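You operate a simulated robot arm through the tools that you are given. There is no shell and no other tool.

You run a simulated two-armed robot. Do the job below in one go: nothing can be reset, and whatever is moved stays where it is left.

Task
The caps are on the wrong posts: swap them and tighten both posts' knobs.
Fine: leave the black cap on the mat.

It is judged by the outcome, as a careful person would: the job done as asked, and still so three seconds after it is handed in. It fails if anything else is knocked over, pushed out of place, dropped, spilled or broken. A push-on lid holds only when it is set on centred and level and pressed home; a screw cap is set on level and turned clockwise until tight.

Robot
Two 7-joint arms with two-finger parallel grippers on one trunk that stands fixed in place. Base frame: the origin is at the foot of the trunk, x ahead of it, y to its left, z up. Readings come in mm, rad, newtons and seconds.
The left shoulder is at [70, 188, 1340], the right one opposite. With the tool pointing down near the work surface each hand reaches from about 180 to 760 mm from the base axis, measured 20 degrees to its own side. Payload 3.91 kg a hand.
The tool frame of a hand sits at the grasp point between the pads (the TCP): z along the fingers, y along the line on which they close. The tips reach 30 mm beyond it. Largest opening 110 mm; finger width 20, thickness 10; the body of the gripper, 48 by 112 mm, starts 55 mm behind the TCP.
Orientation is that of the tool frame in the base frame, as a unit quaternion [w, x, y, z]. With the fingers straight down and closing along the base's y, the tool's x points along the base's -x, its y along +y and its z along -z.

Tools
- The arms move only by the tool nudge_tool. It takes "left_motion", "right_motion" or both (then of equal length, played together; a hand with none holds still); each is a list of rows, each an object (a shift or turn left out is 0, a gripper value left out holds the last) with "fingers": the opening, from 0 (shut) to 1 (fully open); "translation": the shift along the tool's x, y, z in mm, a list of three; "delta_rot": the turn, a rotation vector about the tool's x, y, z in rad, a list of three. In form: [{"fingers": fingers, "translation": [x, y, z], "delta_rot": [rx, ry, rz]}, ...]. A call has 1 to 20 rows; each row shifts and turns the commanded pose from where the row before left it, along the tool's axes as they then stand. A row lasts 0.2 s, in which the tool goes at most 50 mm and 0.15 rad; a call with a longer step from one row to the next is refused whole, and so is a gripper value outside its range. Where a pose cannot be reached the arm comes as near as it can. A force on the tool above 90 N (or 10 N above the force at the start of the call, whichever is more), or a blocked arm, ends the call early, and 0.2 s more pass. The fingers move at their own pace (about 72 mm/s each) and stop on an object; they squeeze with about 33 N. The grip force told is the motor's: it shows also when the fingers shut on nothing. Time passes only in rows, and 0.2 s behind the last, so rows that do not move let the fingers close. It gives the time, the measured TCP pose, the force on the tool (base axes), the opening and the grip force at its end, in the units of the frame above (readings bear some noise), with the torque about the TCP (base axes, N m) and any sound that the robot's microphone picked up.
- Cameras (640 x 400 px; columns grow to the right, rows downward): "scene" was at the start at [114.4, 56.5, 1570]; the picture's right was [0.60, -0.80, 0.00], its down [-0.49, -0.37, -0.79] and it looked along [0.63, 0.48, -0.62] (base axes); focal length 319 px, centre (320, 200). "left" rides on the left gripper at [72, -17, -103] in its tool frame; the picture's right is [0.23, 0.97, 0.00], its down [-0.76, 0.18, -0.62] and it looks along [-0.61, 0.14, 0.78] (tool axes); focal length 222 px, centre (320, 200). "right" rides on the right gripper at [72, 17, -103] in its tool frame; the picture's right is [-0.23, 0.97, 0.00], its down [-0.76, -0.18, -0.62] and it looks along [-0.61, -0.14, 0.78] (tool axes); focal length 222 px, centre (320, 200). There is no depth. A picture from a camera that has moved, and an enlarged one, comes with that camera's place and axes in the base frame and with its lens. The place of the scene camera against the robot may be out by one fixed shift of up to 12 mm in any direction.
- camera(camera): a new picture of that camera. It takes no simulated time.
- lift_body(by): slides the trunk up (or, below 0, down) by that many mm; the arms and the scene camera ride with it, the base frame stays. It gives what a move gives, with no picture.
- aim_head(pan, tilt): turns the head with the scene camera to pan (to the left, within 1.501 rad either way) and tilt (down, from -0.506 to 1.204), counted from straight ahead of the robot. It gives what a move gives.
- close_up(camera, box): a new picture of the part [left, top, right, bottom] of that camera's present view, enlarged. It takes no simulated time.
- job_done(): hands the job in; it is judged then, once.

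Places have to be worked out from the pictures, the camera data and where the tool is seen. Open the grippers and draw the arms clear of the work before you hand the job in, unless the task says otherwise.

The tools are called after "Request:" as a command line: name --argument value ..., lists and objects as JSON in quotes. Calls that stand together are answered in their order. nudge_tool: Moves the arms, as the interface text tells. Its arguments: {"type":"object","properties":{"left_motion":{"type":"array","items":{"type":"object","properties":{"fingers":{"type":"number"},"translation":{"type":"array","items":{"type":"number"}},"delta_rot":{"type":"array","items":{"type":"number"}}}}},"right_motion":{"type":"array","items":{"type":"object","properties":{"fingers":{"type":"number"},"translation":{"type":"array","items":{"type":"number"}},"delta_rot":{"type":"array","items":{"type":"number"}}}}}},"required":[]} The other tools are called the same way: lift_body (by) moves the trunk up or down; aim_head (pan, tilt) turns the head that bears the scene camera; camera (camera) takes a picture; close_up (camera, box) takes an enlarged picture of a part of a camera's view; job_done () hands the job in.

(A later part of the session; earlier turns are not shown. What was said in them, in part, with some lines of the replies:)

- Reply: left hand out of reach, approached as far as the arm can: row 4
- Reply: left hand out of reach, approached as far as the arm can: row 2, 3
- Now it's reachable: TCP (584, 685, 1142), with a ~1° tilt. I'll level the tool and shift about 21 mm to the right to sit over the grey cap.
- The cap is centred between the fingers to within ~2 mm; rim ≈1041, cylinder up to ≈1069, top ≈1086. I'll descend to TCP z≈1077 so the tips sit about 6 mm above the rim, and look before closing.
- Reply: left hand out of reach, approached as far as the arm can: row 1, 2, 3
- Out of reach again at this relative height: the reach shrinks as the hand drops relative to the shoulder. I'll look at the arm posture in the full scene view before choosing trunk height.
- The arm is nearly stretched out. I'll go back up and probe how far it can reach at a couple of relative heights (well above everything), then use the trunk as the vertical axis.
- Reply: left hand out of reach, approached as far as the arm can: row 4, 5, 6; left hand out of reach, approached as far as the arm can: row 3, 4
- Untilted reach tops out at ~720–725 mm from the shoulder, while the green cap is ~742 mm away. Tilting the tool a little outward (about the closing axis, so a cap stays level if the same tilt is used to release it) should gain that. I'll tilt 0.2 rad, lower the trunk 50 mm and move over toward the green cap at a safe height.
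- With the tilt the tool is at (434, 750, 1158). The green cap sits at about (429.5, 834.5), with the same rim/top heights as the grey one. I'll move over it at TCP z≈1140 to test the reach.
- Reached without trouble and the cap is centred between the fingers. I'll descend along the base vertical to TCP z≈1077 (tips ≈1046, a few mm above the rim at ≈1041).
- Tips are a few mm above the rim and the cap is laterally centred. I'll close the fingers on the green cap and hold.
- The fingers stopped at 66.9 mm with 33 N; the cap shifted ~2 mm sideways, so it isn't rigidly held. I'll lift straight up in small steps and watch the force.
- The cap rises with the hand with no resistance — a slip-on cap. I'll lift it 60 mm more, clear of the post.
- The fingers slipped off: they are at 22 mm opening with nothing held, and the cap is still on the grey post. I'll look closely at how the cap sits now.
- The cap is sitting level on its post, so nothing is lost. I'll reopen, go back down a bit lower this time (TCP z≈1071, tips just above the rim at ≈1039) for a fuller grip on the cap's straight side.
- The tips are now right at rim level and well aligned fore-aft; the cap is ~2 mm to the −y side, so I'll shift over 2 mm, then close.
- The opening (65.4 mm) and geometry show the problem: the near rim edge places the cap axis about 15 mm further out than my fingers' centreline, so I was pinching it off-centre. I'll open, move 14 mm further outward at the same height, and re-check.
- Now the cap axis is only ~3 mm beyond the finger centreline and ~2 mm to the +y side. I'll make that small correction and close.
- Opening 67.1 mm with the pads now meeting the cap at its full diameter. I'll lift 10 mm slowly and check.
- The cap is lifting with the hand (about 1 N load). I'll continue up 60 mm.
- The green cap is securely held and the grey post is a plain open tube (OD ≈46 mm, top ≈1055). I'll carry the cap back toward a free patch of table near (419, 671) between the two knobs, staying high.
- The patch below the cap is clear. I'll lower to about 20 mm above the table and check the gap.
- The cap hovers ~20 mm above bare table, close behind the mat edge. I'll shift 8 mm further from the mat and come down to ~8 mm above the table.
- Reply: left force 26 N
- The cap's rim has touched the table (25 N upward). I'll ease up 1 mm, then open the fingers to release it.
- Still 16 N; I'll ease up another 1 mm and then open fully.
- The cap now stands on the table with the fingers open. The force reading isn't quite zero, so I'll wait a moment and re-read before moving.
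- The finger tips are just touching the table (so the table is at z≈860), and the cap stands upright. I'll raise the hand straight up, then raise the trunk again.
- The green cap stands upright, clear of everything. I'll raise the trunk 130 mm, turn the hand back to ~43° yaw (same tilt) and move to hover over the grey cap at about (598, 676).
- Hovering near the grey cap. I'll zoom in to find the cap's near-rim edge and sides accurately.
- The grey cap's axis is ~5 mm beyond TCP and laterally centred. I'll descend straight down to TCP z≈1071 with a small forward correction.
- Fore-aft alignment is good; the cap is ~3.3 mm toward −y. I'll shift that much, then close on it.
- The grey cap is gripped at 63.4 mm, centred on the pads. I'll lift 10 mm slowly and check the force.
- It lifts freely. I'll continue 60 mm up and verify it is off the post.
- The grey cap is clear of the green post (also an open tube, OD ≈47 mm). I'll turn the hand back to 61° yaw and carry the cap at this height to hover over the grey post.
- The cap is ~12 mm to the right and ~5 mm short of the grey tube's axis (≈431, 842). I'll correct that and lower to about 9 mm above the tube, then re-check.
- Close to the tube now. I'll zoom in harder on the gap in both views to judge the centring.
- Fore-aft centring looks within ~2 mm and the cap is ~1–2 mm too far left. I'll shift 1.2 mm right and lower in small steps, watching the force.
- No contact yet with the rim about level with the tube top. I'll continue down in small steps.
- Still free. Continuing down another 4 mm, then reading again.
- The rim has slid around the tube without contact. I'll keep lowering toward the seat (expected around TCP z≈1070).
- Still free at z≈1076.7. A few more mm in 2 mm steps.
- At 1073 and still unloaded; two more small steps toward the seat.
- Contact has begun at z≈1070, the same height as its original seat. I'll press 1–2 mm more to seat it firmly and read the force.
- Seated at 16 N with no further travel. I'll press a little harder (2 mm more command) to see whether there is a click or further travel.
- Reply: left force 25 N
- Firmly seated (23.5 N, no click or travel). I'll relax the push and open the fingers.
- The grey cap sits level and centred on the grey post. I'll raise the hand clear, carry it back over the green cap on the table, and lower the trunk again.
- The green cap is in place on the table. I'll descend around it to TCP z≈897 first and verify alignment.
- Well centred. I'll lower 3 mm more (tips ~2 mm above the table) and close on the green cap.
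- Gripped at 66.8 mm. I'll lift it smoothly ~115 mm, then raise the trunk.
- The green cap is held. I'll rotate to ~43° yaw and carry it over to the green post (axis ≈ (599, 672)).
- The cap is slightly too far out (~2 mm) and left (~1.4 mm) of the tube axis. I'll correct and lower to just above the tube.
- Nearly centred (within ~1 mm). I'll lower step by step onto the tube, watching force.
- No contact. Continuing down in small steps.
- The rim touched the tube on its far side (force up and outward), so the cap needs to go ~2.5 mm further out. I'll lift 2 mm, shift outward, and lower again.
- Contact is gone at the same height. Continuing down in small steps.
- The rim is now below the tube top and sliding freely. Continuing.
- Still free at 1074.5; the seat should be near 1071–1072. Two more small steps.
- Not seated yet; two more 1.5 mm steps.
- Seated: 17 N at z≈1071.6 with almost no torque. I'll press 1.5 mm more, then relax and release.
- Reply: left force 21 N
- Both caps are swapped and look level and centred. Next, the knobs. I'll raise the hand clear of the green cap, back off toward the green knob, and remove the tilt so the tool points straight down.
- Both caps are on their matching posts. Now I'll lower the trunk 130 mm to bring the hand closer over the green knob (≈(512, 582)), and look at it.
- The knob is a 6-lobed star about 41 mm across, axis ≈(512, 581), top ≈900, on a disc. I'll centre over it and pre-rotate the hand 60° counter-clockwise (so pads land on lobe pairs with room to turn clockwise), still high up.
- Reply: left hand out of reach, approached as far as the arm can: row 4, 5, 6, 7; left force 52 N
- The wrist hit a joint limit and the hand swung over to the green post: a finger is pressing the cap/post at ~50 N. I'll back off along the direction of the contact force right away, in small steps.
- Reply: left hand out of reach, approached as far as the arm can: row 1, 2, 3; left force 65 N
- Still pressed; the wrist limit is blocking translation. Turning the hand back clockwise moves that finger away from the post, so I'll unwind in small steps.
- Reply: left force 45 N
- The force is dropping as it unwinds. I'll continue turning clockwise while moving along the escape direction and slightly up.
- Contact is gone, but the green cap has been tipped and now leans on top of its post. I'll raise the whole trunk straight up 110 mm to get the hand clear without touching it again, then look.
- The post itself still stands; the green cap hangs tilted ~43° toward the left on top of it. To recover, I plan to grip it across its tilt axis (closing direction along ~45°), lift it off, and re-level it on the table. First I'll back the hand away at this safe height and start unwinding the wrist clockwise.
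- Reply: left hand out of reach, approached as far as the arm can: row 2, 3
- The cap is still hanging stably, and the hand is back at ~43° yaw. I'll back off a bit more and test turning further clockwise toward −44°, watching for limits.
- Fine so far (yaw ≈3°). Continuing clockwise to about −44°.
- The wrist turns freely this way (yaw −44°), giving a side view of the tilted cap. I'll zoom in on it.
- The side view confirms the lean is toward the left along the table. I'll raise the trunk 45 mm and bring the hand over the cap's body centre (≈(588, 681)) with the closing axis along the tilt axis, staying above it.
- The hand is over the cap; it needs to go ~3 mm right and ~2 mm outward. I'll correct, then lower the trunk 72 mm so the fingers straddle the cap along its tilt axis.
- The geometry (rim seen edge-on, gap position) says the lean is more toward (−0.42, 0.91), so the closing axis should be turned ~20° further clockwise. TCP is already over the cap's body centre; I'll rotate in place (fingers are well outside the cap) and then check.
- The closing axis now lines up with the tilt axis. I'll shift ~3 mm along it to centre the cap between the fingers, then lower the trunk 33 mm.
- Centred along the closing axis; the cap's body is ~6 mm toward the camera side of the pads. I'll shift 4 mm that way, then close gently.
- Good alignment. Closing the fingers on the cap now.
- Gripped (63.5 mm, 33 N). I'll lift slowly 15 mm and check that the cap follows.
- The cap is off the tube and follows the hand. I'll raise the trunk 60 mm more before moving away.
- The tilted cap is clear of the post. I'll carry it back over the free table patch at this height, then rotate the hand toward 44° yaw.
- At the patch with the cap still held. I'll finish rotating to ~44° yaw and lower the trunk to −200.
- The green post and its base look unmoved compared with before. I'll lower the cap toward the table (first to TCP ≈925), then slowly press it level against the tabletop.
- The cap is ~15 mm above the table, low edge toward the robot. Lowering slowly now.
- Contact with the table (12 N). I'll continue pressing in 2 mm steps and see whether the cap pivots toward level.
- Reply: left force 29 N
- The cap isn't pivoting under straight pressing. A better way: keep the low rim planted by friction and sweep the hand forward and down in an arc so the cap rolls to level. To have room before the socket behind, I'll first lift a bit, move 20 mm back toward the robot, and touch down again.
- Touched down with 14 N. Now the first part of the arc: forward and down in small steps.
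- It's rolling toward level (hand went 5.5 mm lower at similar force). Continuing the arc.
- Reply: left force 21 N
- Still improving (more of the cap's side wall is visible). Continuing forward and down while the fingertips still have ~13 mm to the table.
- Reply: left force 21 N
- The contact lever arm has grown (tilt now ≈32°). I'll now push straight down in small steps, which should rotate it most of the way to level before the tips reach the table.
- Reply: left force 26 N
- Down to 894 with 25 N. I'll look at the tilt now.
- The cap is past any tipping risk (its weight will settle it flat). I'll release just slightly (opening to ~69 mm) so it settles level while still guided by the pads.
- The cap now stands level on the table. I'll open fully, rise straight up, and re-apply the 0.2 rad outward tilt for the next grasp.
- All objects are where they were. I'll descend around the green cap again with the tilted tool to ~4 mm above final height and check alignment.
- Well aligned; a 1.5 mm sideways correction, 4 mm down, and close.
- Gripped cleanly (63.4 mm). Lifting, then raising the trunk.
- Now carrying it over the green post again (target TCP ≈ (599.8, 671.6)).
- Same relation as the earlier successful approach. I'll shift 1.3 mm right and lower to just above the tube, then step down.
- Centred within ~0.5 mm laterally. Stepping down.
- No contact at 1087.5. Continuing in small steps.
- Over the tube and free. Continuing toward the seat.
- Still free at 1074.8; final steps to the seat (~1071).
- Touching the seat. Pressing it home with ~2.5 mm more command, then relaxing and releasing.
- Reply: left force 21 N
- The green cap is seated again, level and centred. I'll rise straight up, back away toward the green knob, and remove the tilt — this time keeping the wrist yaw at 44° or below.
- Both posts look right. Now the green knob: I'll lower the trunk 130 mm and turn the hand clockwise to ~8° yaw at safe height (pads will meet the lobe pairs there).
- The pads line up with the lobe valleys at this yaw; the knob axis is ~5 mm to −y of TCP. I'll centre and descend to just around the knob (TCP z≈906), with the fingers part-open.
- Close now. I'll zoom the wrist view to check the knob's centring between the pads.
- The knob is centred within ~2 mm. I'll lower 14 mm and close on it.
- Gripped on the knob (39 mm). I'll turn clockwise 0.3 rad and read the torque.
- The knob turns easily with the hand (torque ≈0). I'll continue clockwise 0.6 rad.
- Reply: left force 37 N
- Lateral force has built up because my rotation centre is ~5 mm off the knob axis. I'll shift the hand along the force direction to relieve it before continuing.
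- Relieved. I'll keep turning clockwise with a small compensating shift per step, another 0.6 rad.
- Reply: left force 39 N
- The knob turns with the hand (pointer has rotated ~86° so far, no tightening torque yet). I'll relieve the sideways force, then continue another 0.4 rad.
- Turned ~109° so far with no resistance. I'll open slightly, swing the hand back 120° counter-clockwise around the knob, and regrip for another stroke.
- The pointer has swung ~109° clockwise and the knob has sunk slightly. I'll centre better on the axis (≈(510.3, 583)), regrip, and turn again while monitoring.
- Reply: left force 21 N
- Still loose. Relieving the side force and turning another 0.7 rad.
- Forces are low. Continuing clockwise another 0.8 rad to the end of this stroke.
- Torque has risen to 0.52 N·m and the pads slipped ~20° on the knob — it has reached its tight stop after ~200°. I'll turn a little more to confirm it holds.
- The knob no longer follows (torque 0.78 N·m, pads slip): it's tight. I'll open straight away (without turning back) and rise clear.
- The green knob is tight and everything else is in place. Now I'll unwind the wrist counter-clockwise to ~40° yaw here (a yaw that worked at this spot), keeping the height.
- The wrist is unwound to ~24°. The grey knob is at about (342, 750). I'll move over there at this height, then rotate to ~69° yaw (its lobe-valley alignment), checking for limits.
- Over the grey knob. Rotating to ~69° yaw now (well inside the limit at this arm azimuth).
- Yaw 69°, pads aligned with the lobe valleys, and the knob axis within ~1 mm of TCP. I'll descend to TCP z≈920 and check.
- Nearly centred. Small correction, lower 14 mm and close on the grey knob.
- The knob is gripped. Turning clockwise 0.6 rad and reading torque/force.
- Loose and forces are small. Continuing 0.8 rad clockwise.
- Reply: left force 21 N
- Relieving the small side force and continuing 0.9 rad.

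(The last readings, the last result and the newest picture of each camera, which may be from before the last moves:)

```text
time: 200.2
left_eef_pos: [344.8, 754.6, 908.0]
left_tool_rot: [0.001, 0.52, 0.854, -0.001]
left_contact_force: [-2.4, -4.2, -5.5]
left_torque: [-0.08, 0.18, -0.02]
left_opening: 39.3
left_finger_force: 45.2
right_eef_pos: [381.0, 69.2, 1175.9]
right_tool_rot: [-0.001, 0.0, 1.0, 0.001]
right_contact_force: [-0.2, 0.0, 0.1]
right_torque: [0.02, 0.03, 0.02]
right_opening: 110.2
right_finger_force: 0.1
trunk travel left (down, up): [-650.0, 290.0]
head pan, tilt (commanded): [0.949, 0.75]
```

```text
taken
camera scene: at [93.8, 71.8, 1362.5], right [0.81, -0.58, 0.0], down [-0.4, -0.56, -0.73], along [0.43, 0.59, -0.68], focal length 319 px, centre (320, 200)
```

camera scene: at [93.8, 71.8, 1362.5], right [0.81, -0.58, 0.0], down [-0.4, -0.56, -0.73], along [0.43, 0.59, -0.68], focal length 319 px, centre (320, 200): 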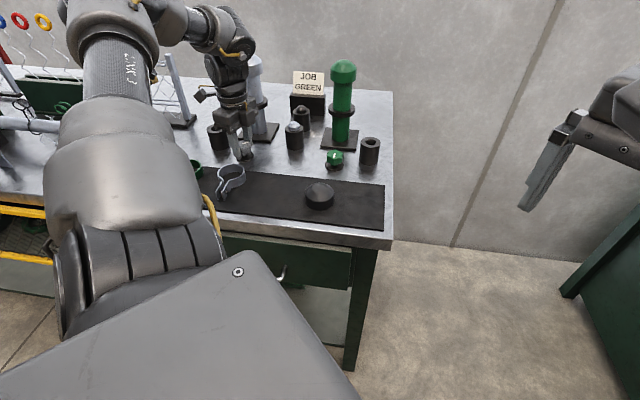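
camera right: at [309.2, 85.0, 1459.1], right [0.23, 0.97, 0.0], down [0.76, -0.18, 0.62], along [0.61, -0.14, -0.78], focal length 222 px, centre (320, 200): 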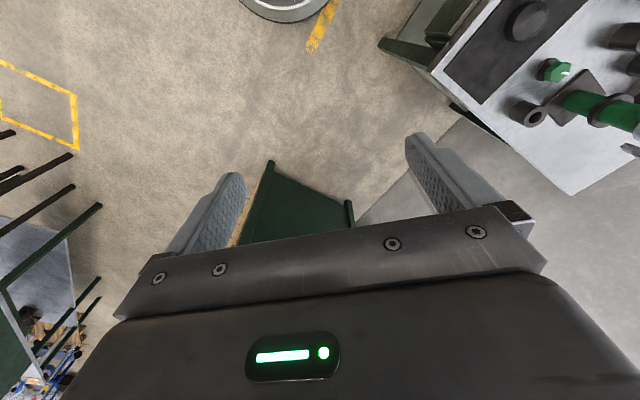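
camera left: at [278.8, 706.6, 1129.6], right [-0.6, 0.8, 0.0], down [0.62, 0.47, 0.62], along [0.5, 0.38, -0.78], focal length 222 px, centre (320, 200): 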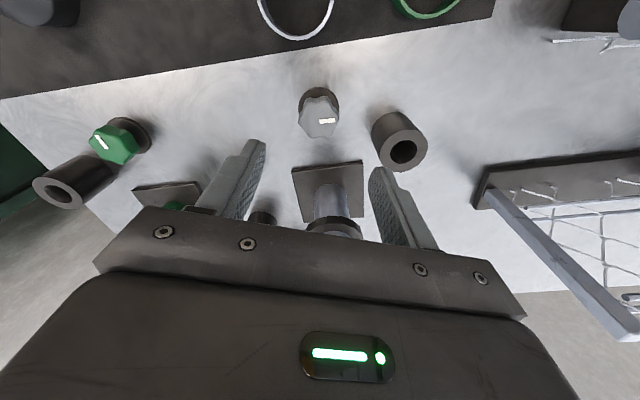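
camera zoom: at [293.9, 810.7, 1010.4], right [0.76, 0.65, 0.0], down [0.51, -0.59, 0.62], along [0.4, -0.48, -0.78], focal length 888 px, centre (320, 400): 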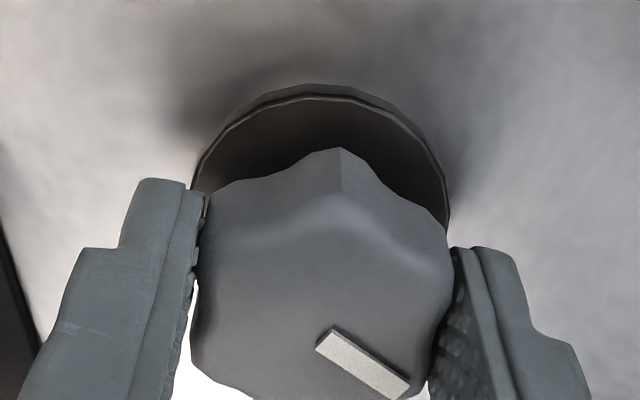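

132° turned so far and still loose. Continuing 0.4 rad further.

Request:
nudge_tool --left_motion '[{"delta_rot": [0, 0, 0.1]}, {"delta_rot": [0, 0, 0.1]}, {"delta_rot": [0, 0, 0.1]}, {"delta_rot": [0, 0, 0.1]}, {}]'

```text
time: 201.4
left_eef_pos: [341.8, 754.5, 908.2]
left_tool_rot: [0.001, 0.68, 0.733, -0.001]
left_contact_force: [-4.8, -2.5, -6.0]
left_torque: [0.74, 0.04, 0.0]
left_opening: 39.1
left_finger_force: 45.2
right_eef_pos: [380.4, 68.9, 1175.2]
right_tool_rot: [0.0, -0.001, 1.0, -0.001]
right_contact_force: [-0.2, -0.3, -1.2]
right_torque: [0.01, -0.03, -0.01]
right_opening: 109.9
right_finger_force: 0.1
trunk travel left (down, up): [-650.0, 290.0]
head pan, tilt (commanded): [0.949, 0.75]
```

155° turned. I'll open, swing back 120° counter-clockwise, and regrip for the next stroke.

Request:
nudge_tool --left_motion '[{"fingers": 0.62}, {}, {}, {"delta_rot": [0, 0, -0.14]}, {"delta_rot": [0, 0, -0.14]}, {"delta_rot": [0, 0, -0.14]}, {"delta_rot": [0, 0, -0.14]}, {"delta_rot": [0, 0, -0.14]}, {"delta_rot": [0, 0, -0.14]}, {"delta_rot": [0, 0, -0.14]}, {"delta_rot": [0, 0, -0.14]}, {"delta_rot": [0, 0, -0.14]}, {"delta_rot": [0, 0, -0.14]}, {"delta_rot": [0, 0, -0.14]}, {"delta_rot": [0, 0, -0.14]}, {"delta_rot": [0, 0, -0.14]}, {"delta_rot": [0, 0, -0.14]}, {"delta_rot": [0, 0, -0.134]}, {}]'

Request:
close_up --camera "left" --box '[200, 80, 440, 230]'

Request:
close_up --camera "scene" --box '[190, 110, 318, 190]'

```text
time: 205.4
left_eef_pos: [343.4, 753.4, 907.8]
left_tool_rot: [0.0, -0.297, 0.955, -0.001]
left_contact_force: [0.9, -0.1, 0.4]
left_torque: [0.02, 0.01, -0.01]
left_opening: 68.0
left_finger_force: 0.0
right_eef_pos: [381.4, 68.7, 1175.1]
right_tool_rot: [0.001, 0.0, 1.0, 0.001]
right_contact_force: [0.0, 0.1, -0.9]
right_torque: [-0.02, -0.01, 0.01]
right_opening: 110.1
right_finger_force: 0.1
trunk travel left (down, up): [-650.0, 290.0]
head pan, tilt (commanded): [0.949, 0.75]
```

```text
2.67 times, centred on (320, 155) of left
camera zoom: at [291.8, 698.8, 1010.9], right [-0.74, 0.67, 0.0], down [0.53, 0.58, 0.62], along [0.42, 0.46, -0.78], focal length 592 px, centre (320, 320)
```

zoom: 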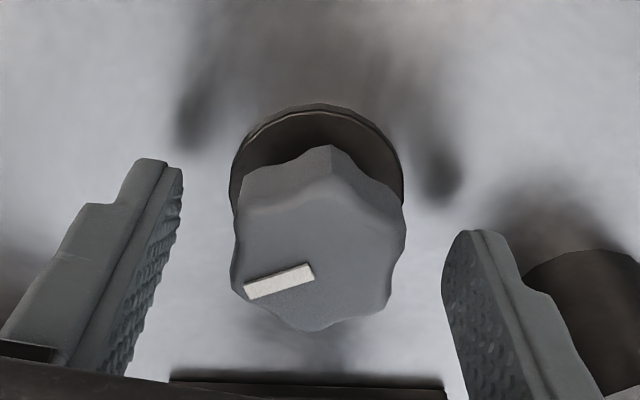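

```text
5.00 times, centred on (254, 150) of scene
camera zoom: at [93.8, 71.7, 1362.6], right [0.81, -0.58, 0.0], down [-0.4, -0.55, -0.73], along [0.43, 0.59, -0.68], focal length 1597 px, centre (650, 450)
```

zoom: 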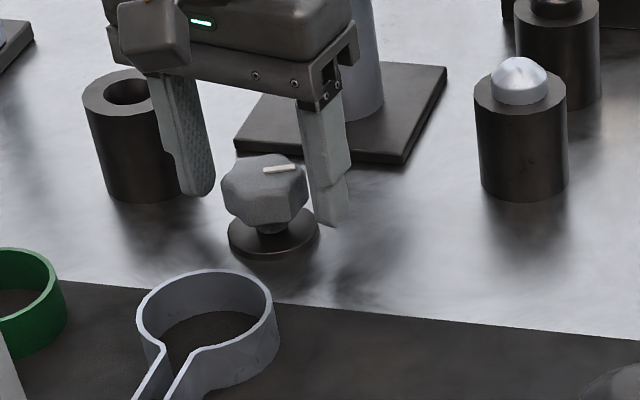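

Re-centring by ~2.5 mm and regripping, then turning clockwise again.

Request:
nudge_tool --left_motion '[{"translation": [2.3, 0.7, 1.0]}, {}, {"fingers": 0.0}, {}, {}, {}]'

Request:
nudge_tool --left_motion '[{"delta_rot": [0, 0, 0.1]}, {"delta_rot": [0, 0, 0.1]}, {"delta_rot": [0, 0, 0.1]}, {"delta_rot": [0, 0, 0.1]}, {"delta_rot": [0, 0, 0.1]}, {}]'

```text
time: 206.8
left_eef_pos: [340.7, 752.3, 906.5]
left_tool_rot: [-0.001, -0.294, 0.956, -0.001]
left_contact_force: [3.4, -15.0, -8.9]
left_torque: [-0.43, -0.25, -0.02]
left_opening: 39.4
left_finger_force: 44.9
right_eef_pos: [381.5, 67.2, 1175.9]
right_tool_rot: [-0.001, 0.001, 1.0, 0.0]
right_contact_force: [0.1, 0.7, 0.5]
right_torque: [0.01, 0.0, -0.01]
right_opening: 110.1
right_finger_force: 0.0
trunk travel left (down, up): [-650.0, 290.0]
head pan, tilt (commanded): [0.949, 0.75]
```

```text
time: 208.2
left_eef_pos: [340.0, 752.0, 906.2]
left_tool_rot: [0.0, -0.048, 0.999, 0.0]
left_contact_force: [2.7, -10.3, -7.7]
left_torque: [-0.12, 0.99, -0.03]
left_opening: 39.5
left_finger_force: 45.1
right_eef_pos: [381.8, 68.2, 1176.4]
right_tool_rot: [-0.001, 0.0, 1.0, -0.001]
right_contact_force: [-0.6, -0.6, 0.3]
right_torque: [0.01, -0.01, -0.01]
right_opening: 109.9
right_finger_force: 0.1
trunk travel left (down, up): [-650.0, 290.0]
head pan, tilt (commanded): [0.949, 0.75]
```

Still loose (torque ≈0). Continuing 0.7 rad.

Request:
nudge_tool --left_motion '[{"translation": [0, -1.2, 0], "delta_rot": [0, 0, 0.1]}, {"delta_rot": [0, 0, 0.1]}, {"delta_rot": [0, 0, 0.1]}, {"delta_rot": [0, 0, 0.1]}, {"delta_rot": [0, 0, 0.1]}, {"delta_rot": [0, 0, 0.1]}, {"delta_rot": [0, 0, 0.1]}, {}]'

Request:
close_up --camera "left" --box '[240, 100, 400, 200]'

```text
time: 210.0
left_eef_pos: [342.0, 753.6, 906.3]
left_tool_rot: [0.001, 0.297, 0.955, 0.0]
left_contact_force: [9.9, 18.4, 7.5]
left_torque: [0.54, -0.26, 0.05]
left_opening: 39.2
left_finger_force: 45.4
right_eef_pos: [382.6, 70.2, 1175.2]
right_tool_rot: [-0.001, 0.001, 1.0, 0.0]
right_contact_force: [-0.5, 0.2, -1.3]
right_torque: [-0.01, -0.01, 0.01]
right_opening: 110.1
right_finger_force: 0.0
trunk travel left (down, up): [-650.0, 290.0]
head pan, tilt (commanded): [0.949, 0.75]
```

```text
4.00 times, centred on (320, 150) of left
camera zoom: at [271.5, 780.8, 1009.5], right [0.36, 0.93, 0.0], down [0.73, -0.29, 0.62], along [0.58, -0.23, -0.78], focal length 888 px, centre (320, 400)
```

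zoom: 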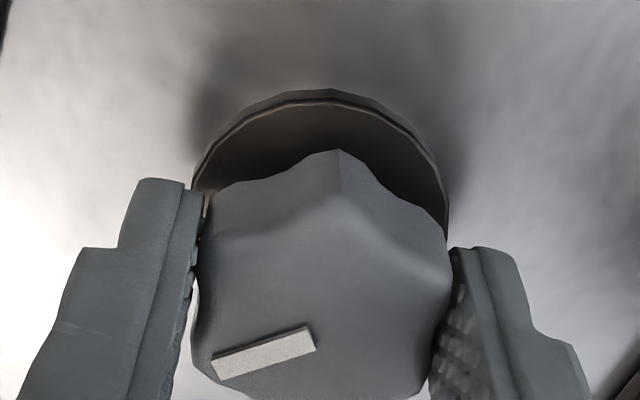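

Still turning freely (~224° total). Relieving side force and continuing 0.8 rad.

Request:
nudge_tool --left_motion '[{"translation": [0.3, 2.4, -0.3], "delta_rot": [0, 0, 0.1]}, {"delta_rot": [0, 0, 0.1]}, {"delta_rot": [0, 0, 0.1]}, {"delta_rot": [0, 0, 0.1]}, {"delta_rot": [0, 0, 0.1]}, {"delta_rot": [0, 0, 0.1]}, {"delta_rot": [0, 0, 0.1]}, {"delta_rot": [0, 0, 0.1]}, {}]'

Request:
close_up --camera "left" --box '[240, 100, 400, 200]'

```text
time: 212.0
left_eef_pos: [343.0, 755.2, 907.5]
left_tool_rot: [0.001, 0.645, 0.764, -0.002]
left_contact_force: [10.1, 4.7, -1.4]
left_torque: [-0.09, -0.23, 0.7]
left_opening: 39.4
left_finger_force: 44.8
right_eef_pos: [382.9, 69.1, 1174.5]
right_tool_rot: [-0.001, 0.0, 1.0, -0.001]
right_contact_force: [-0.3, 0.1, 0.7]
right_torque: [0.05, 0.01, 0.03]
right_opening: 110.0
right_finger_force: 0.0
trunk travel left (down, up): [-650.0, 290.0]
head pan, tilt (commanded): [0.949, 0.75]
```

```text
4.00 times, centred on (320, 150) of left
camera zoom: at [313.5, 823.6, 1009.4], right [0.92, 0.39, 0.0], down [0.3, -0.72, 0.63], along [0.24, -0.58, -0.78], focal length 888 px, centre (320, 400)
```

zoom: 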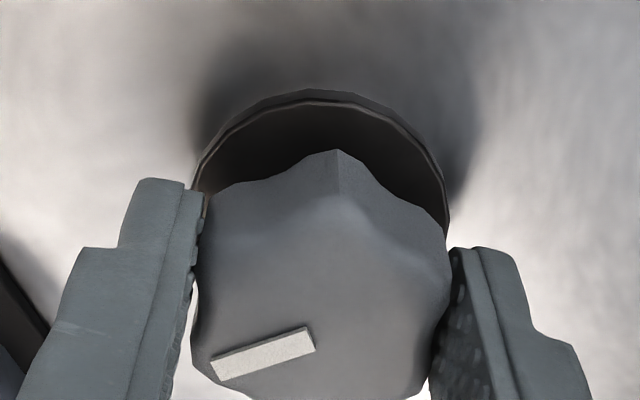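

Torque has jumped to 0.70 N·m — reaching its stop after ~270°. I'll turn a bit more to confirm it's tight.

Request:
nudge_tool --left_motion '[{"delta_rot": [0, 0, 0.08]}, {"delta_rot": [0, 0, 0.08]}, {}]'

Request:
close_up --camera "left" --box '[240, 100, 400, 200]'

```text
time: 212.8
left_eef_pos: [342.4, 754.7, 907.8]
left_tool_rot: [0.0, 0.704, 0.71, -0.001]
left_contact_force: [11.4, 5.4, 0.6]
left_torque: [-0.04, -0.15, 0.64]
left_opening: 39.3
left_finger_force: 44.1
right_eef_pos: [382.0, 70.4, 1175.2]
right_tool_rot: [-0.002, 0.0, 1.0, -0.001]
right_contact_force: [0.5, -0.4, -0.1]
right_torque: [0.0, 0.01, -0.02]
right_opening: 110.1
right_finger_force: 0.1
trunk travel left (down, up): [-650.0, 290.0]
head pan, tilt (commanded): [0.949, 0.75]
```

```text
4.00 times, centred on (320, 150) of left
camera zoom: at [325.1, 826.2, 1009.6], right [0.97, 0.24, 0.0], down [0.18, -0.76, 0.62], along [0.15, -0.61, -0.78], focal length 888 px, centre (320, 400)
```

zoom: 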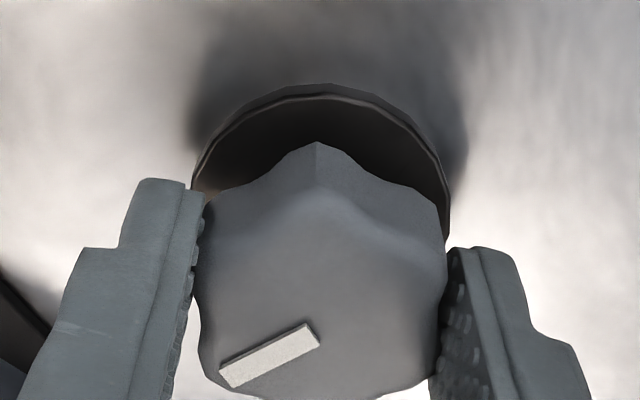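

The pads slip and the knob stays: the grey knob is tight too (both pointers now face the table's front). Opening without turning back, and rising clear.

Request:
nudge_tool --left_motion '[{"fingers": 0.65}, {}, {}, {"translation": [0, 0, -10]}, {"translation": [0, 0, -30]}, {"translation": [0, 0, -40]}, {"translation": [0, 0, -40]}, {}]'

Request:
nudge_tool --left_motion '[{"delta_rot": [0, 0, -0.14]}, {"delta_rot": [0, 0, -0.14]}, {"delta_rot": [0, 0, -0.14]}, {"delta_rot": [0, 0, -0.14]}, {"delta_rot": [0, 0, -0.14]}, {"delta_rot": [0, 0, -0.14]}, {"delta_rot": [0, 0, -0.14]}, {"delta_rot": [0, 0, -0.14]}, {"delta_rot": [0, 0, -0.14]}, {"delta_rot": [0, 0, -0.14]}, {"delta_rot": [0, 0, -0.14]}, {"delta_rot": [0, 0, -0.14]}, {"delta_rot": [0, 0, -0.14]}, {}]'

Request:
camera --camera "left"

Request:
camera --camera "scene"

```text
time: 214.6
left_eef_pos: [342.3, 753.0, 1027.4]
left_tool_rot: [0.001, 0.703, 0.711, -0.001]
left_contact_force: [0.4, -0.4, 0.2]
left_torque: [-0.04, 0.01, -0.03]
left_opening: 71.5
left_finger_force: 0.0
right_eef_pos: [382.0, 68.4, 1174.7]
right_tool_rot: [0.0, 0.0, 1.0, -0.001]
right_contact_force: [0.4, 0.1, -0.5]
right_torque: [-0.03, 0.0, 0.0]
right_opening: 110.0
right_finger_force: 0.2
trunk travel left (down, up): [-650.0, 290.0]
head pan, tilt (commanded): [0.949, 0.75]
```

```text
time: 217.6
left_eef_pos: [342.2, 754.3, 1028.0]
left_tool_rot: [0.0, -0.131, 0.991, 0.0]
left_contact_force: [-0.1, -0.7, 0.6]
left_torque: [-0.02, 0.02, 0.0]
left_opening: 71.5
left_finger_force: 0.0
right_eef_pos: [381.1, 69.5, 1174.7]
right_tool_rot: [0.0, 0.001, 1.0, 0.0]
right_contact_force: [0.9, 0.5, -0.4]
right_torque: [-0.01, 0.01, -0.03]
right_opening: 110.3
right_finger_force: 0.0
trunk travel left (down, up): [-650.0, 290.0]
head pan, tilt (commanded): [0.949, 0.75]
```

```text
taken
camera left: at [276.5, 719.3, 1130.5], right [-0.47, 0.88, 0.0], down [0.69, 0.37, 0.62], along [0.55, 0.29, -0.78], focal length 222 px, centre (320, 200)
```

left: 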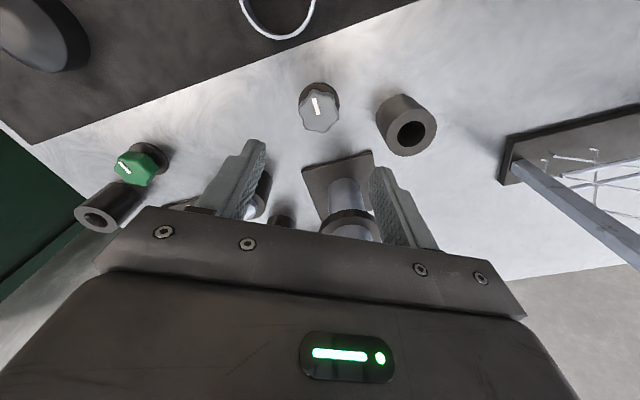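

```text
taken
camera scene: at [93.8, 71.7, 1362.6], right [0.81, -0.58, 0.0], down [-0.4, -0.55, -0.73], along [0.43, 0.59, -0.68], focal length 319 px, centre (320, 200)
```

scene: 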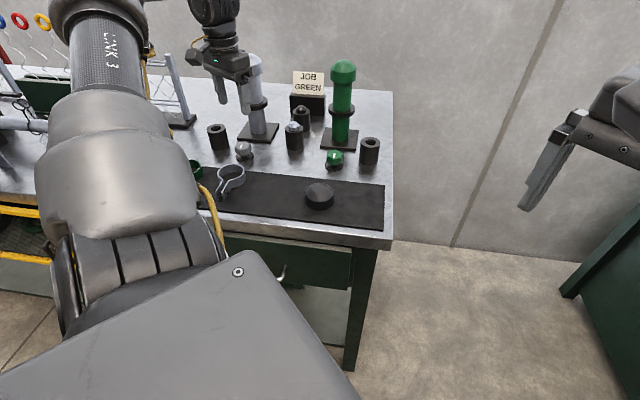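

Both knobs are tight with pointers at the same angle. Now I'll raise the trunk and withdraw the left arm from the bench.

Request:
lift_body --by 150

Request:
nudge_tool --left_motion '[{"translation": [2, -35, -15], "fingers": 1.0}, {"translation": [2, -35, -15]}, {"translation": [2, -35, -15]}, {"translation": [2, -35, -15]}, {"translation": [2, -35, -15]}, {"translation": [2, -35, -15]}, {"translation": [2, -35, -15]}, {"translation": [2, -35, -15]}, {}, {}]'

Request:
camera --camera "scene"

Request:
camera --camera "left"

```text
time: 219.3
left_eef_pos: [342.9, 754.5, 1176.8]
left_tool_rot: [0.0, -0.129, 0.992, 0.0]
left_contact_force: [-0.2, 0.0, -0.6]
left_torque: [0.0, 0.03, -0.01]
left_opening: 71.5
left_finger_force: 0.1
right_eef_pos: [380.9, 69.9, 1325.0]
right_tool_rot: [0.0, 0.0, 1.0, -0.001]
right_contact_force: [-0.3, 0.8, 0.9]
right_torque: [-0.02, 0.02, 0.0]
right_opening: 109.8
right_finger_force: 0.0
trunk travel left (down, up): [-800.0, 140.0]
head pan, tilt (commanded): [0.949, 0.75]
```

```text
time: 221.6
left_eef_pos: [400.7, 480.6, 1296.4]
left_tool_rot: [0.0, -0.13, 0.992, -0.001]
left_contact_force: [-0.5, 0.2, -1.1]
left_torque: [-0.01, 0.02, 0.0]
left_opening: 109.7
left_finger_force: 0.2
right_eef_pos: [382.2, 68.9, 1324.9]
right_tool_rot: [0.0, 0.0, 1.0, 0.0]
right_contact_force: [1.0, 0.0, -0.7]
right_torque: [-0.05, -0.04, 0.02]
right_opening: 110.0
right_finger_force: 0.0
trunk travel left (down, up): [-800.0, 140.0]
head pan, tilt (commanded): [0.949, 0.75]
```

```text
taken
camera scene: at [93.8, 72.7, 1512.5], right [0.81, -0.58, 0.0], down [-0.4, -0.56, -0.73], along [0.43, 0.59, -0.68], focal length 319 px, centre (320, 200)
```

scene: 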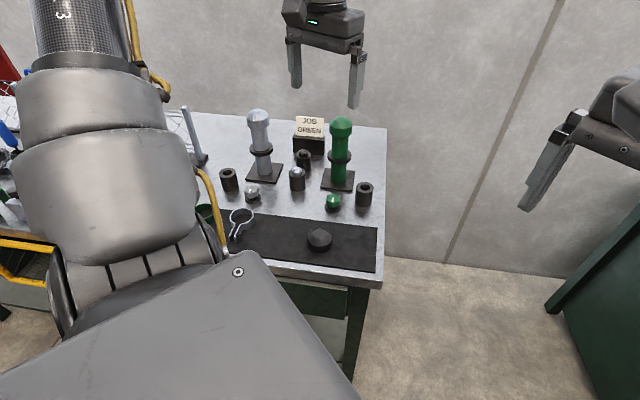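

```text
taken
camera left: at [333.5, 444.1, 1399.0], right [-0.47, 0.88, 0.0], down [0.69, 0.37, 0.62], along [0.55, 0.29, -0.78], focal length 222 px, centre (320, 200)
```

left: 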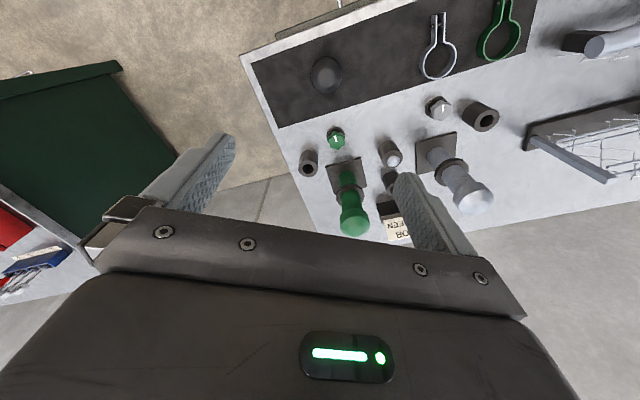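

The arm is withdrawn with both grippers open. I'll take final close-ups to verify the caps and knobs before handing in.

Request:
close_up --camera "scene" --box '[230, 95, 390, 195]'

Request:
close_up --camera "scene" --box '[235, 170, 379, 260]'

Request:
close_up --camera "scene" --box '[236, 175, 284, 205]'

Request:
close_up --camera "scene" --box '[310, 185, 358, 215]'

```text
4.00 times, centred on (310, 145) of scene
camera zoom: at [93.8, 72.7, 1512.5], right [0.81, -0.58, 0.0], down [-0.4, -0.56, -0.73], along [0.43, 0.59, -0.68], focal length 1278 px, centre (360, 420)
```

zoom: 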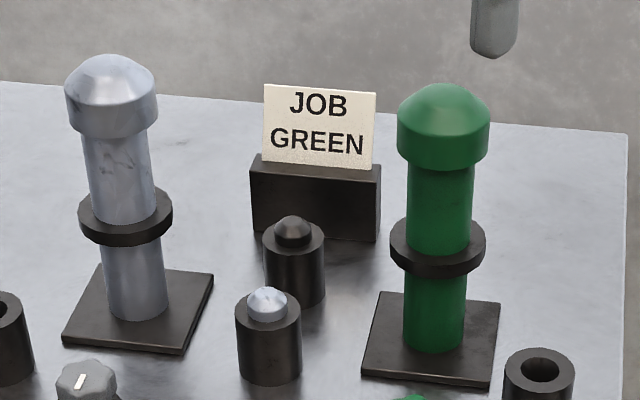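

```text
4.44 times, centred on (307, 215) of scene
camera zoom: at [93.8, 72.7, 1512.5], right [0.81, -0.58, 0.0], down [-0.4, -0.56, -0.73], along [0.43, 0.59, -0.68], focal length 1419 px, centre (378, 133)
```

zoom: 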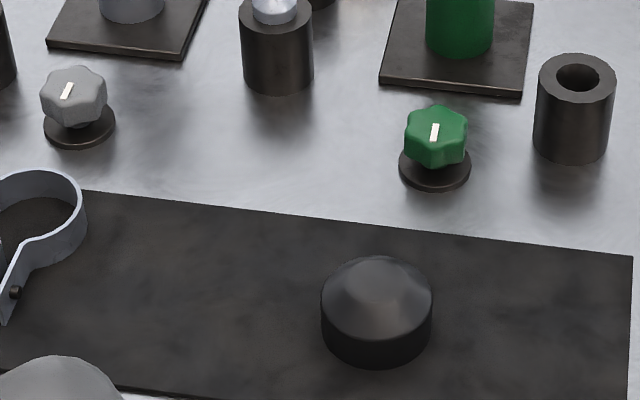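

```text
13.33 times, centred on (260, 190) of scene
camera zoom: at [93.8, 72.7, 1512.5], right [0.81, -0.58, 0.0], down [-0.4, -0.56, -0.73], along [0.43, 0.59, -0.68], focal length 4258 px, centre (1120, 333)
```

zoom: 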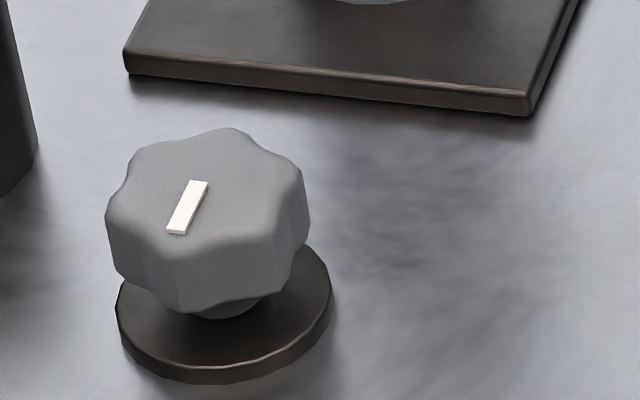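

```text
13.33 times, centred on (334, 200) of scene
camera zoom: at [93.8, 72.7, 1512.5], right [0.81, -0.58, 0.0], down [-0.4, -0.56, -0.73], along [0.43, 0.59, -0.68], focal length 4258 px, centre (133, 200)
```

zoom: 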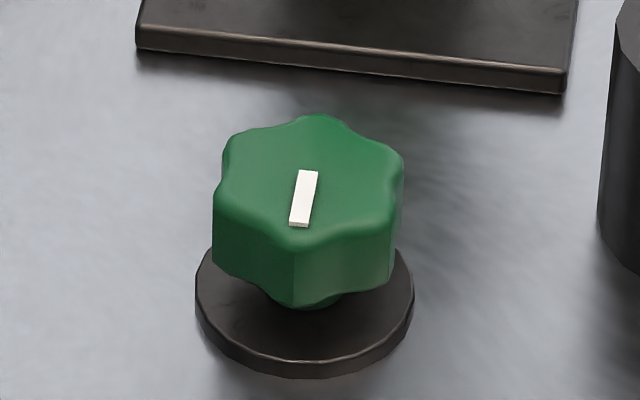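

Everything looks right: grey cap on grey post, green cap on green post, both knobs' pointers at the tight position, black cap still on the mat. To be sure the caps are fully home, I'll give each one a firmer push, using the same approach that worked before — green post first.

Request:
lift_body --by -20

Request:
nudge_tool --left_motion '[{"delta_rot": [0, 0, -0.124]}, {"delta_rot": [0, 0, -0.124]}, {"delta_rot": [0, 0, -0.124]}, {"delta_rot": [0, 0, -0.124]}, {"delta_rot": [0, -0.1, 0]}, {"delta_rot": [0, -0.1, 0]}, {"translation": [-30.7, 0.2, 20]}, {"translation": [-30.7, 0.2, 20]}, {"translation": [-30.7, 0.2, 20]}, {"translation": [-30.7, 0.2, 20]}, {"translation": [-30.7, 0.2, 20]}, {}, {}]'

Request:
camera --camera "left"

```text
time: 222.2
left_eef_pos: [399.4, 478.7, 1276.6]
left_tool_rot: [0.0, -0.13, 0.992, -0.002]
left_contact_force: [-0.6, 0.7, 0.4]
left_torque: [-0.02, 0.0, -0.01]
left_opening: 110.0
left_finger_force: 0.1
right_eef_pos: [381.0, 67.9, 1305.1]
right_tool_rot: [0.001, 0.0, 1.0, -0.001]
right_contact_force: [0.0, 0.2, -0.3]
right_torque: [0.02, -0.01, -0.02]
right_opening: 110.1
right_finger_force: 0.1
trunk travel left (down, up): [-780.0, 160.0]
head pan, tilt (commanded): [0.949, 0.75]
```

```text
time: 225.0
left_eef_pos: [517.9, 599.6, 1201.6]
left_tool_rot: [0.071, -0.367, 0.927, 0.027]
left_contact_force: [0.5, 0.3, -0.3]
left_torque: [-0.01, -0.03, 0.01]
left_opening: 110.0
left_finger_force: 0.0
left hand out of reach, approached as far as the arm can: row 6
right_eef_pos: [380.0, 67.9, 1305.3]
right_tool_rot: [0.0, 0.0, 1.0, 0.0]
right_contact_force: [-0.2, -0.2, 0.4]
right_torque: [0.02, 0.01, -0.02]
right_opening: 110.0
right_finger_force: 0.1
trunk travel left (down, up): [-780.0, 160.0]
head pan, tilt (commanded): [0.949, 0.75]
```

```text
taken
camera left: at [466.4, 526.2, 1294.0], right [-0.83, 0.56, -0.04], down [0.36, 0.58, 0.73], along [0.43, 0.59, -0.68], focal length 222 px, centre (320, 200)
```

left: 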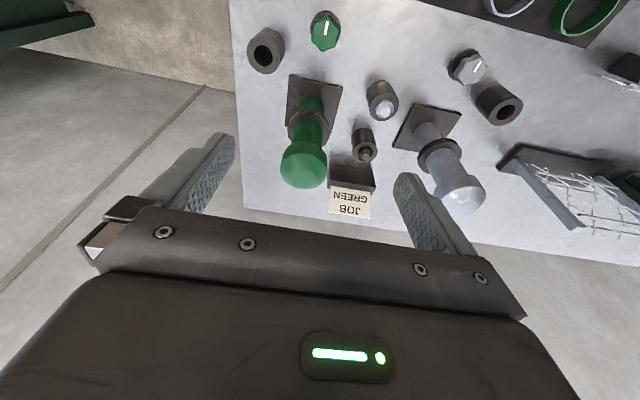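

Fine so far (tilt is 0.15 rad; I'll restore it to 0.2). Moving on to hover over the green cap.

Request:
nudge_tool --left_motion '[{"translation": [-24, -1, 19], "delta_rot": [0, -0.05, 0]}, {"translation": [-24, -1, 19]}, {"translation": [-24, -1, 19]}, {"translation": [-24, -1, 19]}, {}, {}]'

Request:
close_up --camera "left" --box '[180, 20, 500, 220]'

Request:
close_up --camera "scene" --box '[260, 60, 420, 160]'

```text
time: 226.4
left_eef_pos: [598.6, 668.4, 1148.7]
left_tool_rot: [0.094, -0.366, 0.925, 0.036]
left_contact_force: [-0.6, 0.5, 0.6]
left_torque: [0.04, -0.01, 0.0]
left_opening: 110.0
left_finger_force: 0.0
right_eef_pos: [380.8, 68.9, 1306.1]
right_tool_rot: [0.0, 0.0, 1.0, -0.001]
right_contact_force: [-1.0, 0.3, -0.1]
right_torque: [0.02, -0.02, 0.03]
right_opening: 110.2
right_finger_force: 0.0
trunk travel left (down, up): [-780.0, 160.0]
head pan, tilt (commanded): [0.949, 0.75]
```

```text
2.00 times, centred on (340, 120) of left
camera zoom: at [543.0, 592.5, 1235.3], right [-0.83, 0.56, -0.05], down [0.33, 0.56, 0.76], along [0.45, 0.62, -0.65], focal length 444 px, centre (280, 360)
```

zoom: 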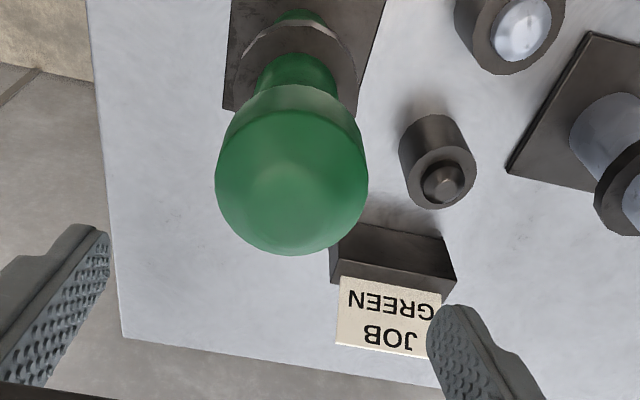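

```text
4.00 times, centred on (340, 110) of scene
camera zoom: at [93.1, 71.3, 1492.6], right [0.81, -0.58, 0.0], down [-0.4, -0.55, -0.73], along [0.43, 0.59, -0.68], focal length 1278 px, centre (240, 560)
```

zoom: 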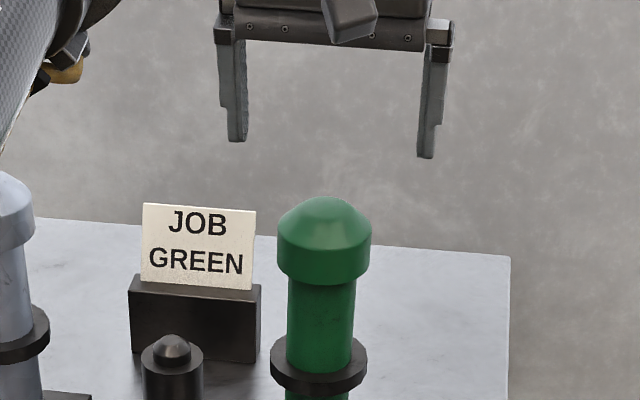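

Aligned over the green cap. Descending around it to the known grip height.

Request:
nudge_tool --left_motion '[{"translation": [3.1, 0.4, 19.2]}, {"translation": [3.1, 0.4, 19.2]}, {"translation": [3.1, 0.3, 19.2]}, {"translation": [3.1, 0.3, 19.1]}, {}, {}]'

Request:
close_up --camera "left" --box '[180, 60, 500, 260]'

```text
time: 227.8
left_eef_pos: [601.2, 671.0, 1068.2]
left_tool_rot: [0.093, -0.367, 0.925, 0.036]
left_contact_force: [0.5, -0.1, -0.2]
left_torque: [-0.05, -0.02, 0.03]
left_opening: 110.2
left_finger_force: 0.1
right_eef_pos: [382.2, 69.1, 1304.4]
right_tool_rot: [0.0, -0.001, 1.0, 0.0]
right_contact_force: [0.4, 0.4, -0.1]
right_torque: [0.0, -0.02, 0.0]
right_opening: 110.1
right_finger_force: 0.0
trunk travel left (down, up): [-780.0, 160.0]
head pan, tilt (commanded): [0.949, 0.75]
```

```text
2.00 times, centred on (340, 160) of left
camera zoom: at [546.1, 596.2, 1155.2], right [-0.83, 0.56, -0.05], down [0.33, 0.56, 0.76], along [0.45, 0.62, -0.65], focal length 444 px, centre (280, 280)
```

zoom: 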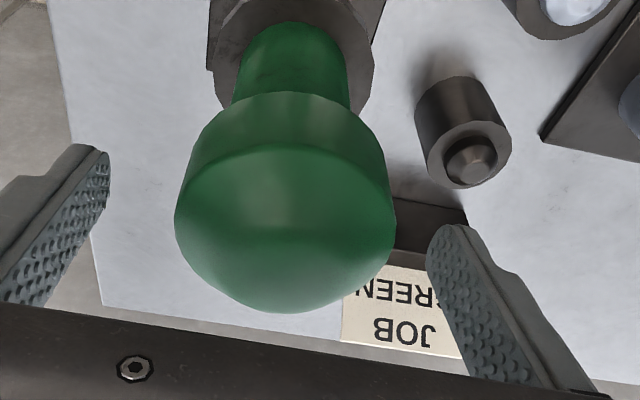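

Centred (1 mm correction). Closing and pressing down firmly in steps.

Request:
nudge_tool --left_motion '[{"translation": [0, 1.0, 0]}, {"fingers": 0.0}, {}, {}, {}]'

Request:
nudge_tool --left_motion '[{"translation": [0.3, 0, 1.5]}, {"translation": [0.3, 0, 1.5]}, {"translation": [0.3, 0, 1.5]}, {"translation": [0.3, 0, 1.5]}, {}]'

```text
time: 229.0
left_eef_pos: [600.3, 672.4, 1069.4]
left_tool_rot: [0.093, -0.368, 0.925, 0.035]
left_contact_force: [0.0, 0.0, -0.3]
left_torque: [-0.01, -0.03, 0.06]
left_opening: 63.6
left_finger_force: 33.0
right_eef_pos: [380.4, 69.1, 1305.4]
right_tool_rot: [0.001, 0.0, 1.0, 0.0]
right_contact_force: [0.1, 0.1, 0.3]
right_torque: [0.03, 0.02, 0.02]
right_opening: 110.0
right_finger_force: 0.1
trunk travel left (down, up): [-780.0, 160.0]
head pan, tilt (commanded): [0.949, 0.75]
```

```text
time: 230.2
left_eef_pos: [600.9, 671.0, 1068.6]
left_tool_rot: [0.097, -0.368, 0.924, 0.038]
left_contact_force: [5.2, 8.6, 31.8]
left_torque: [0.03, 0.31, -0.09]
left_opening: 63.5
left_finger_force: 32.8
right_eef_pos: [377.2, 67.1, 1306.7]
right_tool_rot: [0.001, 0.0, 1.0, 0.001]
right_contact_force: [-0.3, 0.3, 0.6]
right_torque: [0.01, 0.01, 0.02]
right_opening: 110.1
right_finger_force: 0.0
trunk travel left (down, up): [-780.0, 160.0]
head pan, tilt (commanded): [0.949, 0.75]
```

32 N with no travel. A bit more.

Request:
nudge_tool --left_motion '[{"translation": [0.3, 0, 1.5]}, {"translation": [0.3, 0, 1.5]}, {"translation": [0.3, 0, 1.5]}, {}]'

```text
time: 231.2
left_eef_pos: [599.1, 668.0, 1062.2]
left_tool_rot: [0.094, -0.367, 0.925, 0.036]
left_contact_force: [-0.6, 0.2, 23.7]
left_torque: [-0.05, 0.09, -0.02]
left_opening: 63.5
left_finger_force: 32.8
right_eef_pos: [377.6, 64.5, 1306.7]
right_tool_rot: [0.001, 0.001, 1.0, 0.0]
right_contact_force: [0.2, 0.1, -0.2]
right_torque: [0.01, 0.04, 0.01]
right_opening: 110.1
right_finger_force: 0.1
trunk travel left (down, up): [-780.0, 160.0]
head pan, tilt (commanded): [0.949, 0.75]
```

The hand dropped 6 mm: either the pads slid or the cap moved. I'll look.

Request:
close_up --camera "scene" --box '[290, 80, 386, 140]'

Request:
close_up --camera "left" --box '[180, 60, 500, 260]'

```text
6.67 times, centred on (338, 110) of scene
camera zoom: at [90.2, 67.8, 1492.9], right [0.81, -0.58, 0.0], down [-0.4, -0.55, -0.73], along [0.43, 0.6, -0.68], focal length 2129 px, centre (200, 800)
```

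zoom: 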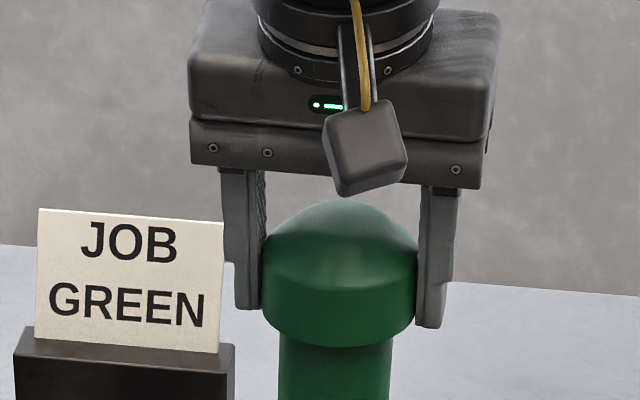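

```text
2.00 times, centred on (340, 160) of left
camera zoom: at [543.0, 593.1, 1148.3], right [-0.83, 0.56, -0.05], down [0.33, 0.56, 0.76], along [0.45, 0.62, -0.64], focal length 444 px, centre (280, 280)
```

zoom: 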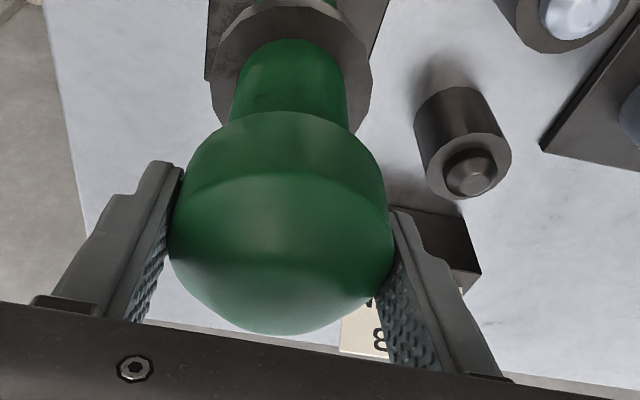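

The pads slid on the cap; the cap itself stayed firmly seated on its stop. Relaxing and releasing, then rising clear.

Request:
nudge_tool --left_motion '[{"translation": [-0.4, 0, -2.0]}, {"translation": [-0.3, 0, -1.5]}, {"fingers": 1.0}, {}, {}, {}]'

Request:
nudge_tool --left_motion '[{"translation": [-2, 0, -9.8]}, {"translation": [-5, 0, -24.5]}, {"translation": [-7, 0, -34.3]}, {"translation": [-3, 0, -14.7]}, {}]'

Request:
close_up --camera "scene" --box '[260, 60, 420, 160]'

```text
time: 232.6
left_eef_pos: [601.1, 671.9, 1061.4]
left_tool_rot: [0.093, -0.368, 0.925, 0.037]
left_contact_force: [0.1, 0.5, -0.1]
left_torque: [0.0, -0.02, 0.01]
left_opening: 109.9
left_finger_force: 0.1
right_eef_pos: [380.5, 70.0, 1305.3]
right_tool_rot: [0.0, 0.0, 1.0, 0.001]
right_contact_force: [0.2, 0.4, 0.3]
right_torque: [0.01, 0.0, -0.02]
right_opening: 109.9
right_finger_force: 0.0
trunk travel left (down, up): [-780.0, 160.0]
head pan, tilt (commanded): [0.949, 0.75]
```

```text
time: 233.8
left_eef_pos: [603.0, 672.5, 1148.6]
left_tool_rot: [0.093, -0.367, 0.925, 0.035]
left_contact_force: [-0.3, 0.1, -0.1]
left_torque: [0.0, -0.02, -0.02]
left_opening: 109.7
left_finger_force: 0.0
right_eef_pos: [380.7, 69.2, 1303.6]
right_tool_rot: [0.001, 0.0, 1.0, -0.002]
right_contact_force: [0.5, -0.6, -0.4]
right_torque: [0.03, -0.02, -0.01]
right_opening: 110.2
right_finger_force: 0.0
trunk travel left (down, up): [-780.0, 160.0]
head pan, tilt (commanded): [0.949, 0.75]
```

```text
4.00 times, centred on (340, 110) of scene
camera zoom: at [94.0, 72.3, 1492.5], right [0.81, -0.58, 0.0], down [-0.4, -0.56, -0.73], along [0.43, 0.59, -0.68], focal length 1278 px, centre (240, 560)
```

zoom: 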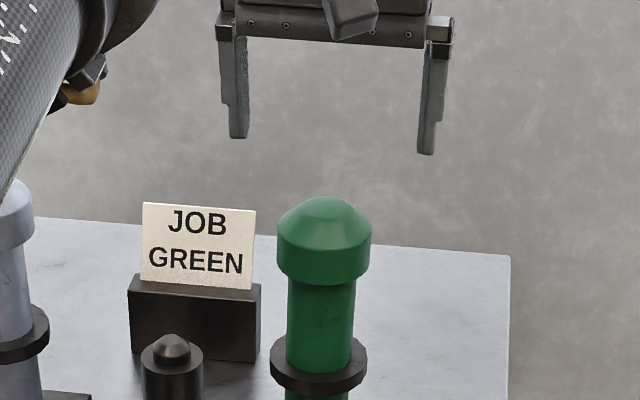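

The green cap is home. The grey cap was already pressed to the same hard stop with 23 N, so I'll leave it alone. Withdrawing the arm now along the same safe path.

Request:
nudge_tool --left_motion '[{"translation": [30, 0, -6]}, {"translation": [35, 0, -12]}, {"translation": [35, 0, -12], "delta_rot": [0, 0.1, 0]}, {"translation": [35, 0, -12], "delta_rot": [0, 0.1, 0]}, {"translation": [35, 0, -15]}, {"translation": [35, 0, -15]}, {"translation": [35, 0, -15]}, {"translation": [20, 0, -15]}, {}, {}]'

Request:
camera --camera "scene"

Request:
close_up --camera "scene" --box '[200, 85, 400, 210]'

Request:
camera --camera "left"

```text
time: 236.0
left_eef_pos: [407.0, 490.4, 1225.7]
left_tool_rot: [0.0, -0.369, 0.929, -0.001]
left_contact_force: [-0.4, 0.6, -0.3]
left_torque: [-0.01, 0.01, 0.01]
left_opening: 110.0
left_finger_force: 0.1
right_eef_pos: [380.7, 69.2, 1304.8]
right_tool_rot: [0.001, 0.001, 1.0, 0.001]
right_contact_force: [0.4, 0.7, 0.3]
right_torque: [-0.02, 0.0, 0.02]
right_opening: 109.7
right_finger_force: 0.0
trunk travel left (down, up): [-780.0, 160.0]
head pan, tilt (commanded): [0.949, 0.75]
```

```text
taken
camera scene: at [94.1, 72.0, 1492.5], right [0.81, -0.58, 0.0], down [-0.4, -0.55, -0.73], along [0.43, 0.59, -0.68], focal length 319 px, centre (320, 200)
```

scene: 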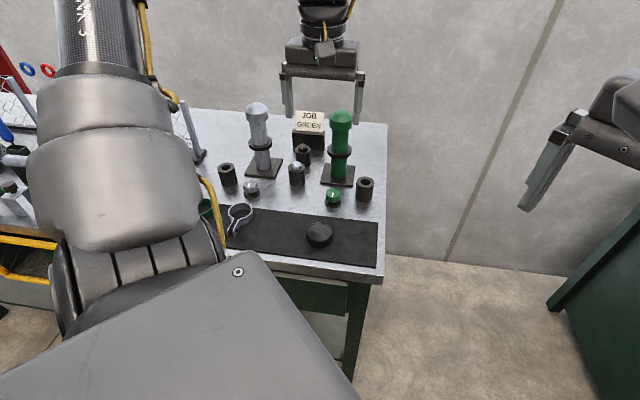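

```text
3.20 times, centred on (300, 148) of scene
camera zoom: at [94.1, 72.0, 1492.5], right [0.81, -0.58, 0.0], down [-0.4, -0.55, -0.73], along [0.43, 0.59, -0.68], focal length 1022 px, centre (384, 368)
```

zoom: 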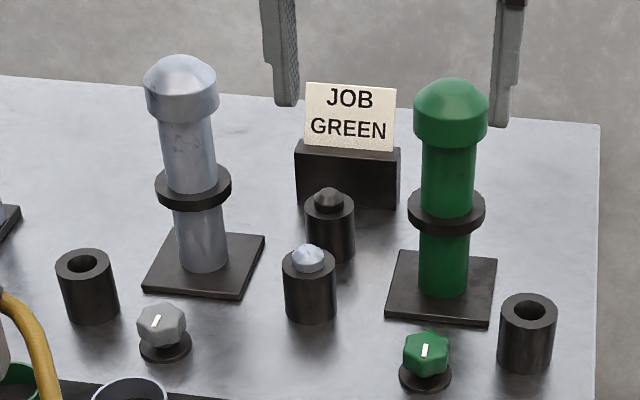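

```text
taken
camera left: at [364.9, 428.2, 1328.9], right [-0.83, 0.55, 0.0], down [0.43, 0.65, 0.62], along [0.34, 0.52, -0.78], focal length 222 px, centre (320, 200)
```

left: 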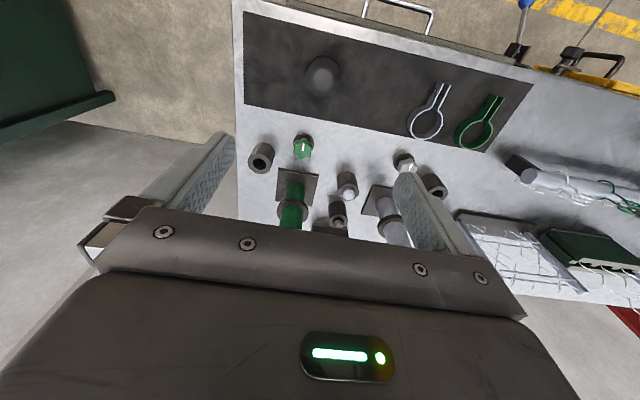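

Everything checks out: the grey cap is on the grey post, the green cap is on the green post, and both are level. Both knobs are turned clockwise to a hard stop, the black cap is still on the mat, and nothing else has moved. The arms are clear with the grippers open, so I'm handing the job in.

Request:
job_done

```text
The job is handed in.
```

The caps are swapped and both knobs are tight. The grey cap is now on the grey post and the green cap on the green post. The job is handed in, with the arms clear and both grippers open.

- **Caps:** Both sit level and go down to a hard stop. I pressed the grey one with about 23 N and the green one with about 32 N. They are loose slip-on caps: both lifted off with almost no force at the start, and neither clicked into place.
- **Knobs:** I turned both clockwise until they stopped and the gripper pads slipped on them. The green one took about 200° and the grey one about 270°. Both pointers now face the front of the table.
- **Mishap:** While I was lining up on the green knob, the left wrist hit a joint limit. The hand swung into the green post with about 50 N and tipped the green cap on top of it. I lifted the cap off, levelled it on the table and put it back on. In the pictures the post and its base plate have not moved.
- **Everything else:** The black cap is still on the mat, and the other objects look unmoved in the final pictures.
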